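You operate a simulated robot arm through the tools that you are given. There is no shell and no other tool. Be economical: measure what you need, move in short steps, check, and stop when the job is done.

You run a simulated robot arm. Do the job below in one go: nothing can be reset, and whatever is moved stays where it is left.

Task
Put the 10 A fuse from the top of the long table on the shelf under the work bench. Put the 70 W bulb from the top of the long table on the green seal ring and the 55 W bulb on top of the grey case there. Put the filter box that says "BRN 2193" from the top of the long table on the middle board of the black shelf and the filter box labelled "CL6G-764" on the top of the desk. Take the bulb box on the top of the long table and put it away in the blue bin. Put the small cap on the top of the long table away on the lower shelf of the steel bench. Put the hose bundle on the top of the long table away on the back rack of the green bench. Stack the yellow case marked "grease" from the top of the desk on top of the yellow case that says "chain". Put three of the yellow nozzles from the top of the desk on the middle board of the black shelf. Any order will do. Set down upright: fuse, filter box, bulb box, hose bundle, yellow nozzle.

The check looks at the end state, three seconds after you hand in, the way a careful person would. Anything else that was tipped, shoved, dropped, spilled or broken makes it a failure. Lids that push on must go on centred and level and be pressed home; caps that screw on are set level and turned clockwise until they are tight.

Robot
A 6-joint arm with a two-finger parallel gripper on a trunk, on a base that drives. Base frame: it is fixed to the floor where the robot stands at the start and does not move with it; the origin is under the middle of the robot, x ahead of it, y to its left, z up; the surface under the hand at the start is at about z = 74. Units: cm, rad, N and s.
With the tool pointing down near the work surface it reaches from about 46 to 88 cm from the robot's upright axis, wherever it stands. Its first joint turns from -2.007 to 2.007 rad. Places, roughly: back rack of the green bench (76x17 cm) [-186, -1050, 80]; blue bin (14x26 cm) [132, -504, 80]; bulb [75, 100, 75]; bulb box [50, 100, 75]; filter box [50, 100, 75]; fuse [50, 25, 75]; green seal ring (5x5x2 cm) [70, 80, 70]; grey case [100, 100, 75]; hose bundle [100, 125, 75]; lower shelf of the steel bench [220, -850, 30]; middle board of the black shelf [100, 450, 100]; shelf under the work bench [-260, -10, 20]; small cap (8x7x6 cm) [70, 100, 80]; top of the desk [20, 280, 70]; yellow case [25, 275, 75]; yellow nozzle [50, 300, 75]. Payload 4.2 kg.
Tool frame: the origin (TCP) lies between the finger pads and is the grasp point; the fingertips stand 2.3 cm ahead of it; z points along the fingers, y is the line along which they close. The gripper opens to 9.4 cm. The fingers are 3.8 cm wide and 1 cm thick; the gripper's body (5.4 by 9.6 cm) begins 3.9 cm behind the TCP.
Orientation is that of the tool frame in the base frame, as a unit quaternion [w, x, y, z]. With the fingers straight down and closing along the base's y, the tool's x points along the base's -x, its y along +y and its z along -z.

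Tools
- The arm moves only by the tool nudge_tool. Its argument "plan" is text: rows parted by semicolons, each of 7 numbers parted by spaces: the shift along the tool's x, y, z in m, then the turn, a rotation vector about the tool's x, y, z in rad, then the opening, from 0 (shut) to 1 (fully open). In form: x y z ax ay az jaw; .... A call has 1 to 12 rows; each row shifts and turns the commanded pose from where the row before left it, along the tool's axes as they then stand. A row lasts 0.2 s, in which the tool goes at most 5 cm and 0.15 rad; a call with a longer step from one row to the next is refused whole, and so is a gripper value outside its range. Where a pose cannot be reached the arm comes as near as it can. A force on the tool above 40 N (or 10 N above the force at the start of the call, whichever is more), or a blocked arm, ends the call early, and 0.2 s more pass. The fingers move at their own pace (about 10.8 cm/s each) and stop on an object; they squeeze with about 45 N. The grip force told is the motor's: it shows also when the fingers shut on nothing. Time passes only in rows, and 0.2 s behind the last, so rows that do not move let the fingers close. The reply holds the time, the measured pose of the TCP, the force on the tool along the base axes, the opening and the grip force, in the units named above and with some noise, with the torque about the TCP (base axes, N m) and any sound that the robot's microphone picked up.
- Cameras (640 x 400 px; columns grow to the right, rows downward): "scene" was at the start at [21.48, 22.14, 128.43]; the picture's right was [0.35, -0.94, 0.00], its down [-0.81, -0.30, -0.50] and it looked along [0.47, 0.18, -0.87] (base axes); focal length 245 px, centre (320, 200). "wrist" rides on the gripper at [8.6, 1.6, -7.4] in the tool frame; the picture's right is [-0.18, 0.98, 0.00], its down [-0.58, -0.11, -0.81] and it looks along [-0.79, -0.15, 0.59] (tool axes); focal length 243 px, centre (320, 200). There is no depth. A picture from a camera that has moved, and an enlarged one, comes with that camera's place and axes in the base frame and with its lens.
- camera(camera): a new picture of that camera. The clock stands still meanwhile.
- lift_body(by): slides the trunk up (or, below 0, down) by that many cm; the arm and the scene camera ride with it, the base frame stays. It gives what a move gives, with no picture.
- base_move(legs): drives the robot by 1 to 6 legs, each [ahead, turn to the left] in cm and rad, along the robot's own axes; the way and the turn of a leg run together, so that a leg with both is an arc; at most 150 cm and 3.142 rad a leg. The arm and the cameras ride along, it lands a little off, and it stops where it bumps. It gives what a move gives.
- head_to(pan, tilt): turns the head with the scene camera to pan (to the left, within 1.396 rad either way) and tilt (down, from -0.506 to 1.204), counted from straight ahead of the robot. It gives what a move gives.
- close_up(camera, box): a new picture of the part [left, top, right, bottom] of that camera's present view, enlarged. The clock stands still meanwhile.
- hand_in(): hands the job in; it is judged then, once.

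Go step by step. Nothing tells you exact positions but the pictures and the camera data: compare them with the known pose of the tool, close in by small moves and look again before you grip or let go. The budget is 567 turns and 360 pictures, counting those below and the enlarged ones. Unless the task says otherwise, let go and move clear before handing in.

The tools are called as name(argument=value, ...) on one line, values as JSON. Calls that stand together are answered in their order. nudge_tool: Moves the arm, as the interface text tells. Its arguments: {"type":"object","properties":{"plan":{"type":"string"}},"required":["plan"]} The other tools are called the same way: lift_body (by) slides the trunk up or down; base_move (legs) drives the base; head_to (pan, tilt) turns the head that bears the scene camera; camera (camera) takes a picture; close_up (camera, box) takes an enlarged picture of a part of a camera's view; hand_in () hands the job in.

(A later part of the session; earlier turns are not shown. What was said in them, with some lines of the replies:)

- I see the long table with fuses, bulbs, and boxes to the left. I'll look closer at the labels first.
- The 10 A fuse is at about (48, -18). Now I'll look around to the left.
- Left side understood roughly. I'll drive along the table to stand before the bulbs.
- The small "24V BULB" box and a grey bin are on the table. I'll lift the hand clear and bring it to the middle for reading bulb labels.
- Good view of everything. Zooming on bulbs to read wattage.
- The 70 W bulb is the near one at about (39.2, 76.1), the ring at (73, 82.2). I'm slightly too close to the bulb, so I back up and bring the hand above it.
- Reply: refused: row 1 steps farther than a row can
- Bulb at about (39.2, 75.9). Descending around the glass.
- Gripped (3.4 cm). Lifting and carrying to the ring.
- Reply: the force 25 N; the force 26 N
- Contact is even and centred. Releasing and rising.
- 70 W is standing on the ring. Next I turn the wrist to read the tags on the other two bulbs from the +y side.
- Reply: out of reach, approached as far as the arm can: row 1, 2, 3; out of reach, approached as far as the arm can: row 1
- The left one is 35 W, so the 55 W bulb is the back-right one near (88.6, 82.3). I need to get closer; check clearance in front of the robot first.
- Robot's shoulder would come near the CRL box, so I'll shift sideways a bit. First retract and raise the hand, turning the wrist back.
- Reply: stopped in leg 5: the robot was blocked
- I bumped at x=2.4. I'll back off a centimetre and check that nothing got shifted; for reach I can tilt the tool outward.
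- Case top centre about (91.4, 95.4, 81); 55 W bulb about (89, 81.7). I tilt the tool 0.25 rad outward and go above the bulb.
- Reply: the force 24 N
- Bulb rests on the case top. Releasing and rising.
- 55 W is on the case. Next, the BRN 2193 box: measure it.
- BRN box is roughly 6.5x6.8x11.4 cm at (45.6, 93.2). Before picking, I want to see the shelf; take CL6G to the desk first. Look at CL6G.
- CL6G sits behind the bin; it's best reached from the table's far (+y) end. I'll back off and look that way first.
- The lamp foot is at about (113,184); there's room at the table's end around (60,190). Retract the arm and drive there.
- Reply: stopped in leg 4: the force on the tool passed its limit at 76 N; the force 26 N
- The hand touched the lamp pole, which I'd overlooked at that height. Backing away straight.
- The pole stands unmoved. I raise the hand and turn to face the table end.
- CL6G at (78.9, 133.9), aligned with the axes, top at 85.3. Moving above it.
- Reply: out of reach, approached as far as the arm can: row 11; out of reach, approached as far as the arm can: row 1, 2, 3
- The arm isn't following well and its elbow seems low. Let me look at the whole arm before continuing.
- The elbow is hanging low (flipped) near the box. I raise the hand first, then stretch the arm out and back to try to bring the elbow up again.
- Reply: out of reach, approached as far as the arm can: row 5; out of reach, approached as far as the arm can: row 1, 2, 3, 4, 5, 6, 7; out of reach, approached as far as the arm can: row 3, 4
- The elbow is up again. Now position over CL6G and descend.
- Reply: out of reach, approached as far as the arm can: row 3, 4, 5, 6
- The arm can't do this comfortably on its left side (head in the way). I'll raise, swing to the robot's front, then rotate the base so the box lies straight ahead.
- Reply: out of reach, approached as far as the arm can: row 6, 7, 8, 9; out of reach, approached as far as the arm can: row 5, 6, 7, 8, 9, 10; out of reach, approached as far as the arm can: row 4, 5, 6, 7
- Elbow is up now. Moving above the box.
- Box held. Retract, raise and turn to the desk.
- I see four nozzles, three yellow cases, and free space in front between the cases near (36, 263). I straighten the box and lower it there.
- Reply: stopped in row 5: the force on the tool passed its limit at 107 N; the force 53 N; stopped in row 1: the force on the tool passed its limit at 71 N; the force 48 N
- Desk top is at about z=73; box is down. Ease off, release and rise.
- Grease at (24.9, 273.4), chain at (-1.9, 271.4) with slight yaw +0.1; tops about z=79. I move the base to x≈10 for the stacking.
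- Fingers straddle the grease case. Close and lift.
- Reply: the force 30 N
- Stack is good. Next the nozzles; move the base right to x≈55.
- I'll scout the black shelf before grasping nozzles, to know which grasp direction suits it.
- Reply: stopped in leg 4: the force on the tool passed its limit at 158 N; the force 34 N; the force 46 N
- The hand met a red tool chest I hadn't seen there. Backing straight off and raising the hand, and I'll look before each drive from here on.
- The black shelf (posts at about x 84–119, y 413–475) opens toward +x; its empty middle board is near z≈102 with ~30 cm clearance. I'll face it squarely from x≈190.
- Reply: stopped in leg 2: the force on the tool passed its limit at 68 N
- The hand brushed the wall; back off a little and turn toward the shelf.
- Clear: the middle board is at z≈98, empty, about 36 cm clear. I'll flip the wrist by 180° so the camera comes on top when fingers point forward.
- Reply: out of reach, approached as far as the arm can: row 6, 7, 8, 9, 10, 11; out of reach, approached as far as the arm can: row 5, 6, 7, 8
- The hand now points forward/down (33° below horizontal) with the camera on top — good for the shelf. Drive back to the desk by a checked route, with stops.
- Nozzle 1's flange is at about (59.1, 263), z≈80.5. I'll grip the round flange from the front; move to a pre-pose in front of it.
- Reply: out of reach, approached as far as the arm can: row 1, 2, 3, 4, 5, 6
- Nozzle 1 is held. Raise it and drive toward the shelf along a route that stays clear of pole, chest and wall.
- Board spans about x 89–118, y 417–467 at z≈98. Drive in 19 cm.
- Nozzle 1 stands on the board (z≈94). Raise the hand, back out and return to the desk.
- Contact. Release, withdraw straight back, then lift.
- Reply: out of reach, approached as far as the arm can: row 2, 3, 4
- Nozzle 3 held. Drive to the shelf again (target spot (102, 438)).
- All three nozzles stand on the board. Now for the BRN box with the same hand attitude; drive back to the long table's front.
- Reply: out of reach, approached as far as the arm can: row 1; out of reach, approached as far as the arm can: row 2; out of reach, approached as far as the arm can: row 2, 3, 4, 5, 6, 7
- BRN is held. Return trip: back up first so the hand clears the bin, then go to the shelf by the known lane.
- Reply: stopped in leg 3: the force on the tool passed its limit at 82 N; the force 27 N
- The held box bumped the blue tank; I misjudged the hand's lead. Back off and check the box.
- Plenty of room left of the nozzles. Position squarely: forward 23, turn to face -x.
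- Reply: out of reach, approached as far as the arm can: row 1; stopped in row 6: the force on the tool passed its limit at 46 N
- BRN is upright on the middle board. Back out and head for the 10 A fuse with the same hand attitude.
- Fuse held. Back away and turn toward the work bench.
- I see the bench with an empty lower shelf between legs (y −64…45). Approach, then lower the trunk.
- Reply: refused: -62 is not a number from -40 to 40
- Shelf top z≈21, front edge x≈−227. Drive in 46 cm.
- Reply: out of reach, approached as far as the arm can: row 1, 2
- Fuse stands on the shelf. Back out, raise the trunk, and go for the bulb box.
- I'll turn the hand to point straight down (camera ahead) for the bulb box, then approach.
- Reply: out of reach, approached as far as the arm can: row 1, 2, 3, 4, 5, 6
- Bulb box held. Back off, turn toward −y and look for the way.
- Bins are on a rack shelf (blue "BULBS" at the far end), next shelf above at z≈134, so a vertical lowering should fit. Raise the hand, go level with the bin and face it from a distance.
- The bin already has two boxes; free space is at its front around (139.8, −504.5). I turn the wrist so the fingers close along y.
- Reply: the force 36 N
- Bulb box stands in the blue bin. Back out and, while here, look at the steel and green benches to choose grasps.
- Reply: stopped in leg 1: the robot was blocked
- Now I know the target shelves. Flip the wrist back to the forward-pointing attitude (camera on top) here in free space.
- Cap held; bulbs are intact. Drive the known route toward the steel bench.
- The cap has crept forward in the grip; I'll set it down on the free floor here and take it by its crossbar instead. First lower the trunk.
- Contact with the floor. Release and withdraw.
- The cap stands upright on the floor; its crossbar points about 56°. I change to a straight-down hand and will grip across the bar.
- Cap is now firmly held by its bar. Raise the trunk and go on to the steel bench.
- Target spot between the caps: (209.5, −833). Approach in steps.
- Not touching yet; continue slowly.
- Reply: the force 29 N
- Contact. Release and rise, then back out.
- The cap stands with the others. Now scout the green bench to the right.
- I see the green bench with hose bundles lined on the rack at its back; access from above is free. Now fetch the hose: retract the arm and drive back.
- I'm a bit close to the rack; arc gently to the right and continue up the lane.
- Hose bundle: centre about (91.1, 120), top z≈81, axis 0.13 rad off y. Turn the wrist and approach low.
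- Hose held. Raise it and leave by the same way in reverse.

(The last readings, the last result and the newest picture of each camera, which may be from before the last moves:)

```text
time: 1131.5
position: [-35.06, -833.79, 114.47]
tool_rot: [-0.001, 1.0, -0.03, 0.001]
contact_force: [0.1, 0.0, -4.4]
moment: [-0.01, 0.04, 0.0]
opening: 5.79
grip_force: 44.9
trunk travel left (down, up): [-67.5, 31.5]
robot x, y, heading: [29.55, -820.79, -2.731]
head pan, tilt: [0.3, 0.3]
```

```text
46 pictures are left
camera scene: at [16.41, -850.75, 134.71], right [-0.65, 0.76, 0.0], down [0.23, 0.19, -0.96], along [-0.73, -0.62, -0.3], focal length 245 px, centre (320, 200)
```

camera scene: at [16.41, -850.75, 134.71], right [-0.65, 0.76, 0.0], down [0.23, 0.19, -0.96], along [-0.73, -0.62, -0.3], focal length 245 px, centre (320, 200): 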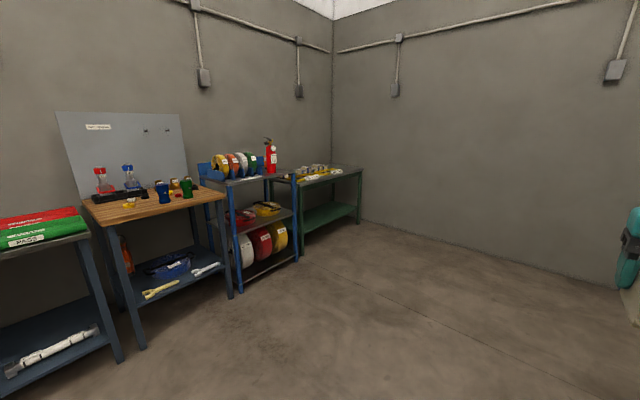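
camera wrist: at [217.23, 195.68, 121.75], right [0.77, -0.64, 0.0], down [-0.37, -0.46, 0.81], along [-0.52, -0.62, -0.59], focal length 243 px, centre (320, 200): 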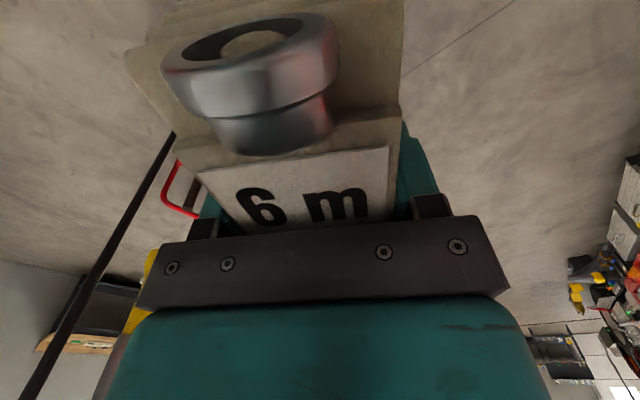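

base_move(legs=[[0, 0.127], [116, 0], [116, 0], [0, 1.03]])

head_to(pan=0.0, tilt=0.6)

camera(camera="scene")

```text
time: 1146.1
position: [-187.63, -1000.89, 114.49]
tool_rot: [-0.002, 0.857, 0.515, -0.001]
contact_force: [0.7, 0.7, -5.5]
moment: [-0.01, 0.03, -0.01]
opening: 5.81
grip_force: 44.6
trunk travel left (down, up): [-67.5, 31.5]
robot x, y, heading: [-172.38, -936.74, -1.596]
head pan, tilt: [0.3, 0.3]
```

```text
time: 1146.9
position: [-187.65, -1000.91, 114.38]
tool_rot: [-0.002, 0.858, 0.514, -0.002]
contact_force: [0.1, -1.2, -5.8]
moment: [-0.04, 0.02, 0.02]
opening: 5.8
grip_force: 45.1
trunk travel left (down, up): [-67.5, 31.5]
robot x, y, heading: [-172.38, -936.51, -1.588]
head pan, tilt: [0.0, 0.6]
```

```text
45 pictures are left
camera scene: at [-153.45, -961.07, 131.96], right [-1.0, 0.02, 0.0], down [0.01, 0.56, -0.83], along [-0.02, -0.83, -0.56], focal length 245 px, centre (320, 200)
```

scene: 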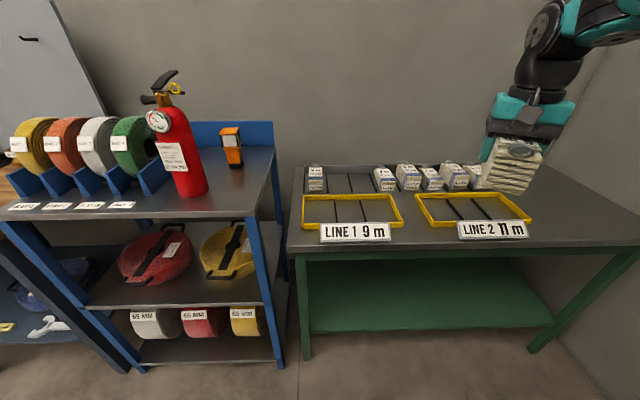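

close_up(camera="scene", box=[290, 140, 550, 260])

```text
2.46 times, centred on (420, 200) of scene
camera zoom: at [-153.45, -961.07, 131.96], right [-1.0, 0.02, 0.0], down [0.01, 0.56, -0.83], along [-0.02, -0.83, -0.56], focal length 603 px, centre (74, 200)
```

zoom: 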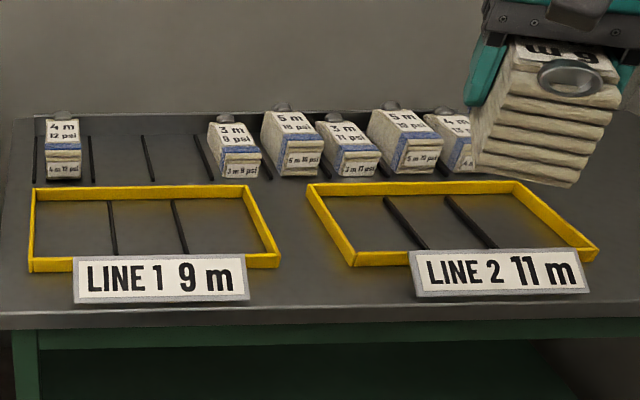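

The back rack has free slots; slot B is centred near (−172.9, −1050). Align base, turn the bundle square and move in.

base_move(legs=[[0, 0.155], [36, 0]])

nudge_tool(plan="0 0 0.03 0 0 -0.113 0.5; 0 0 0.03 0 0 -0.113 0.5; 0 0 0.03 0 0 -0.113 0.5; 0 0 0.03 0 0 0 0.5; 0 0 0 0 0 0 0.5")

camera(camera="scene")

```text
time: 1149.9
position: [-172.61, -1039.41, 114.48]
tool_rot: [-0.002, 0.815, 0.58, -0.001]
contact_force: [-0.6, 0.6, -4.6]
moment: [-0.05, -0.01, -0.03]
opening: 5.79
grip_force: 44.8
trunk travel left (down, up): [-67.5, 31.5]
robot x, y, heading: [-167.58, -973.85, -1.433]
head pan, tilt: [0.0, 0.6]
```

```text
time: 1151.1
position: [-172.77, -1039.38, 102.31]
tool_rot: [-0.002, 0.706, 0.708, -0.001]
contact_force: [0.4, -0.5, -6.2]
moment: [0.01, 0.01, 0.02]
opening: 5.79
grip_force: 45.0
trunk travel left (down, up): [-67.5, 31.5]
robot x, y, heading: [-167.54, -973.58, -1.436]
head pan, tilt: [0.0, 0.6]
```

```text
43 pictures are left
camera scene: at [-144.97, -994.74, 131.96], right [-0.99, -0.13, 0.0], down [-0.07, 0.56, -0.82], along [0.11, -0.82, -0.57], focal length 245 px, centre (320, 200)
```

scene: 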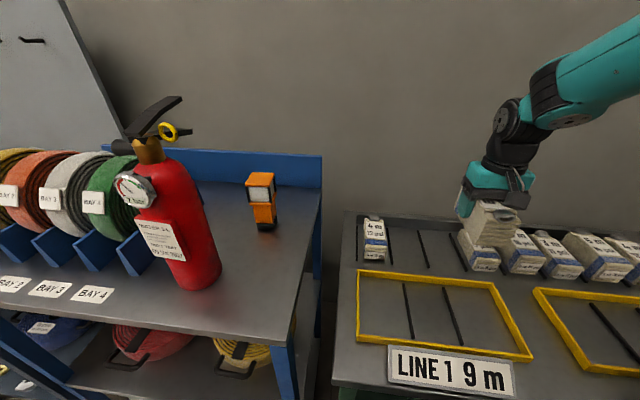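

close_up(camera="scene", box=[340, 150, 560, 290])

camera(camera="wrist")

```text
2.86 times, centred on (450, 220) of scene
camera zoom: at [-144.97, -994.74, 131.96], right [-0.99, -0.13, 0.0], down [-0.07, 0.56, -0.82], along [0.11, -0.82, -0.57], focal length 700 px, centre (-51, 143)
```

zoom: 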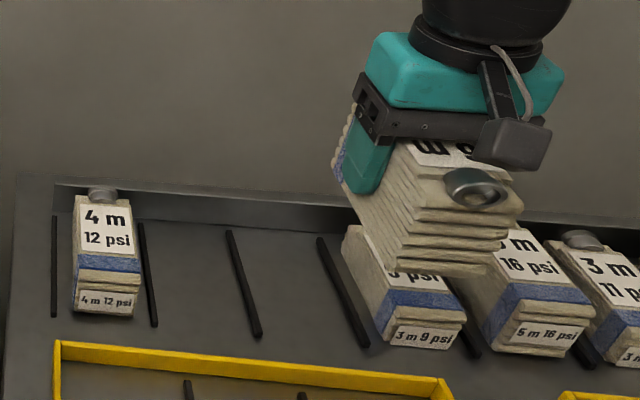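

```text
41 pictures are left
camera wrist: at [-171.17, -1030.85, 109.57], right [0.98, -0.18, 0.0], down [-0.1, -0.58, 0.81], along [-0.15, -0.79, -0.59], focal length 243 px, centre (320, 200)
```

wrist: 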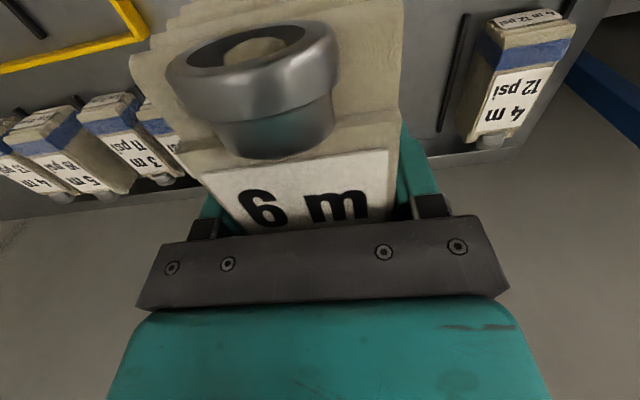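

I choose the middle free slot (centre x≈−162.6), clear on both sides. Move over it.

nudge_tool(plan="-0.0243 0.0255 0 0 0 0 0.5; -0.0243 0.0255 0 0 0 0 0.5; -0.0243 0.0255 0.02 0 0 0 0.5; -0.0243 0.0255 0.02 0 0 0 0.5; 0 0 0.02 0 0 0 0.5; 0 0 0 0 0 0 0.5")

close_up(camera="scene", box=[340, 150, 560, 290])

camera(camera="wrist")

```text
time: 1152.5
position: [-162.34, -1048.95, 96.27]
tool_rot: [-0.001, 0.706, 0.709, -0.001]
contact_force: [0.1, 0.3, -4.6]
moment: [-0.02, 0.01, 0.01]
opening: 5.81
grip_force: 45.3
trunk travel left (down, up): [-67.5, 31.5]
robot x, y, heading: [-167.31, -973.7, -1.439]
head pan, tilt: [0.0, 0.6]
```

```text
2.86 times, centred on (450, 220) of scene
camera zoom: at [-144.96, -994.74, 131.96], right [-0.99, -0.13, 0.0], down [-0.07, 0.56, -0.82], along [0.11, -0.82, -0.57], focal length 700 px, centre (-51, 143)
```

zoom: 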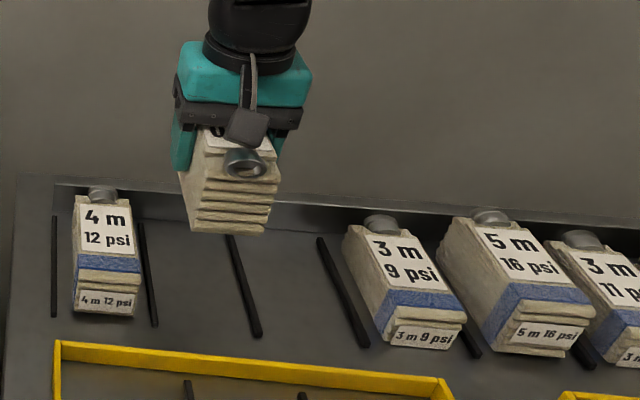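

```text
39 pictures are left
camera wrist: at [-160.75, -1040.42, 103.53], right [0.98, -0.18, 0.0], down [-0.1, -0.58, 0.81], along [-0.15, -0.79, -0.59], focal length 243 px, centre (320, 200)
```

wrist: 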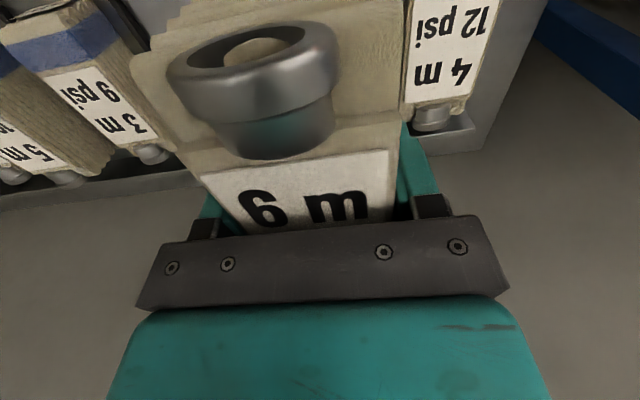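

nudge_tool(plan="0 -0.002 0.03 0 0 0 0.5; 0 0 0.03 0 0 0 0.5; 0 0 0.015 0 0 0 0.5; 0 0 0 0 0 0 0.5")

close_up(camera="scene", box=[340, 170, 480, 270])

```text
time: 1153.5
position: [-162.58, -1048.86, 88.91]
tool_rot: [-0.001, 0.706, 0.709, 0.0]
contact_force: [0.4, -1.0, -5.7]
moment: [-0.04, -0.04, -0.03]
opening: 5.81
grip_force: 45.5
trunk travel left (down, up): [-67.5, 31.5]
robot x, y, heading: [-167.18, -973.52, -1.44]
head pan, tilt: [0.0, 0.6]
```

```text
4.00 times, centred on (410, 220) of scene
camera zoom: at [-144.96, -994.74, 131.96], right [-0.99, -0.13, 0.0], down [-0.07, 0.56, -0.82], along [0.11, -0.82, -0.57], focal length 980 px, centre (-40, 120)
```

zoom: 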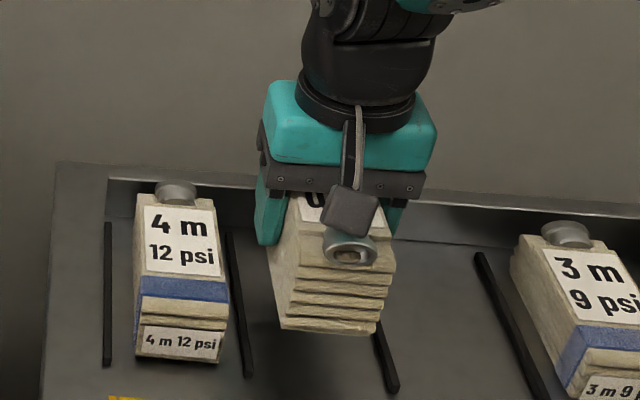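

nudge_tool(plan="0 0 0.012 0 0 0 0.5; 0 0 0.01 0 0 0 0.5; 0 0 0.006 0 0 0 0.5; 0 0 0.004 0 0 0 0.5; 0 0 0.004 0 0 0 0.5; 0 0 0 0 0 0 0.5")

close_up(camera="scene", box=[340, 170, 480, 270])

```text
time: 1154.9
position: [-162.54, -1049.06, 85.27]
tool_rot: [-0.001, 0.706, 0.708, -0.002]
contact_force: [0.0, 0.1, -4.6]
moment: [-0.02, -0.02, -0.02]
opening: 5.76
grip_force: 45.0
trunk travel left (down, up): [-67.5, 31.5]
robot x, y, heading: [-167.66, -973.39, -1.434]
head pan, tilt: [0.0, 0.6]
```

```text
4.00 times, centred on (410, 220) of scene
camera zoom: at [-144.96, -994.75, 131.96], right [-0.99, -0.13, 0.0], down [-0.07, 0.56, -0.82], along [0.11, -0.82, -0.57], focal length 980 px, centre (-40, 120)
```

zoom: 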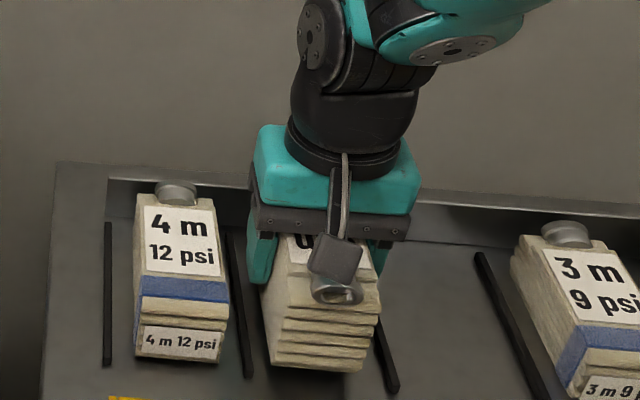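

nudge_tool(plan="0 0 0.003 0 0 0 0.5; 0 0 0.003 0 0 0 0.5; 0 0 0.003 0 0 0 0.5; 0 0 0.002 0 0 0 0.5; 0 0 0.002 0 0 0 0.5; 0 0 0 0 0 0 0.5")

```text
time: 1156.4
position: [-162.59, -1049.21, 84.36]
tool_rot: [0.002, 0.706, 0.708, -0.003]
contact_force: [-0.6, 1.3, 19.4]
moment: [1.6, -0.02, 0.05]
opening: 5.79
grip_force: 45.0
trunk travel left (down, up): [-67.5, 31.5]
robot x, y, heading: [-167.58, -973.2, -1.436]
head pan, tilt: [0.0, 0.6]
stopped in row 6: the force on the tool passed its limit at 41 N (the readings are from after the stop); the commanded pose is now the measured one
```

The front end touches first; level the bundle slightly before letting go.

nudge_tool(plan="0 0 0 0 0.025 0 0.5; 0 0 0 0 0.015 0 0.5; 0 0 0 0 0 0 0.5")

```text
time: 1157.2
position: [-162.58, -1049.19, 84.47]
tool_rot: [-0.012, 0.706, 0.708, 0.012]
contact_force: [0.4, -2.4, 22.7]
moment: [-1.53, -0.59, -0.12]
opening: 5.76
grip_force: 44.8
trunk travel left (down, up): [-67.5, 31.5]
robot x, y, heading: [-167.55, -973.75, -1.438]
head pan, tilt: [0.0, 0.6]
```

nudge_tool(plan="0 0 0 0 -0.02 0 0.5; 0 0 0 0 0 0 0.5")

```text
time: 1157.8
position: [-162.62, -1049.11, 84.31]
tool_rot: [-0.006, 0.706, 0.708, 0.005]
contact_force: [3.6, -9.5, 25.4]
moment: [1.51, -0.43, -0.08]
opening: 5.79
grip_force: 44.7
trunk travel left (down, up): [-67.5, 31.5]
robot x, y, heading: [-167.46, -973.13, -1.434]
head pan, tilt: [0.0, 0.6]
```

Level within a hundredth of a radian. Release and rise.

nudge_tool(plan="0 0 -0.001 0 0 0 0.55; 0 0 0 0 0 0 0.66; 0 0 0 0 0 0 0.7; 0 0 0 0 0 0 0.7; 0 0 -0.02 0 0 0 0.7; 0 0 -0.03 0 0 0 0.7; 0 0 -0.04 0 0 0 0.7; 0 0 -0.04 0 0 0 0.7; 0 0 0 0 0 0 0.7")

close_up(camera="scene", box=[340, 150, 560, 290])

camera(camera="wrist")

```text
time: 1159.8
position: [-162.65, -1049.35, 97.24]
tool_rot: [-0.006, 0.706, 0.708, 0.005]
contact_force: [-0.4, 0.3, 0.0]
moment: [0.03, 0.01, 0.0]
opening: 6.57
grip_force: 0.2
trunk travel left (down, up): [-67.5, 31.5]
robot x, y, heading: [-167.55, -973.5, -1.436]
head pan, tilt: [0.0, 0.6]
```

```text
2.86 times, centred on (450, 220) of scene
camera zoom: at [-144.97, -994.74, 131.96], right [-0.99, -0.13, 0.0], down [-0.07, 0.56, -0.82], along [0.11, -0.82, -0.57], focal length 700 px, centre (-51, 143)
```

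zoom: 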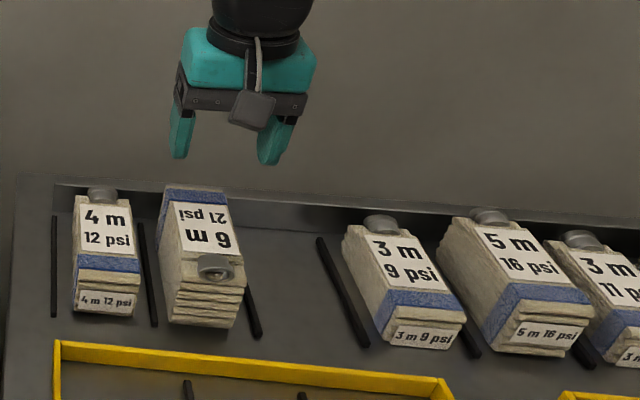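

```text
35 pictures are left
camera wrist: at [-160.94, -1040.91, 104.72], right [0.98, -0.18, -0.01], down [-0.1, -0.59, 0.8], along [-0.15, -0.78, -0.6], focal length 243 px, centre (320, 200)
```

wrist: 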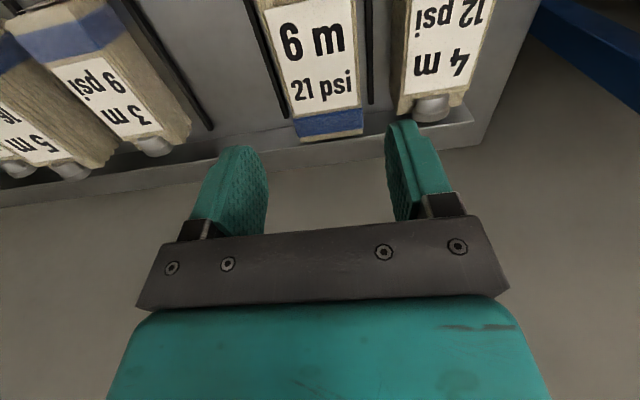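

The hose stands in its slot and every item has been placed. Back away a little before handing in.

base_move(legs=[[-30, 0]])

camera(camera="scene")

```text
time: 1161.9
position: [-166.89, -1018.99, 97.24]
tool_rot: [-0.006, 0.707, 0.707, 0.005]
contact_force: [0.3, 0.6, 0.1]
moment: [-0.02, 0.01, 0.02]
opening: 6.56
grip_force: 0.0
trunk travel left (down, up): [-67.5, 31.5]
robot x, y, heading: [-171.57, -942.97, -1.443]
head pan, tilt: [0.0, 0.6]
```

```text
34 pictures are left
camera scene: at [-149.06, -964.31, 131.96], right [-0.99, -0.13, 0.0], down [-0.07, 0.56, -0.83], along [0.11, -0.82, -0.56], focal length 245 px, centre (320, 200)
```

scene: 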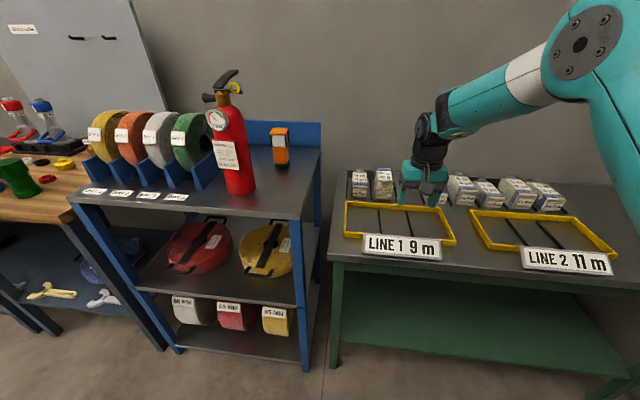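

All items are in place and the hand is clear, so I hand the job in.

hand_in()

```text
The job is handed in.
```

I put everything in the place you asked for and handed the job in. In the pictures I took, every item ended up standing upright, and the gripper was empty and clear of everything at the end.

A few things happened along the way that could count against the result:
- **Bumps:** The hand hit the lamp pole, the red tool chest, a wall and the blue tank while I was driving. The base also stopped against the long table area and the truck's bumper. The pole, chest and tank looked unmoved afterwards, and I saw nothing knocked over.
- **BRN box:** The tank was bumped with the BRN 2193 box in the gripper. The box shifted slightly in the grip but stood upright on the shelf when I set it down.
- **Small cap:** It started slipping on the way, so I set it down on the floor and picked it up again by its bar. It is now with the other caps on the lower shelf of the steel bench.
- **Hose bundle:** It sits in a free slot on the back rack, but its coupling faces the front, while the other bundles have theirs at the back.
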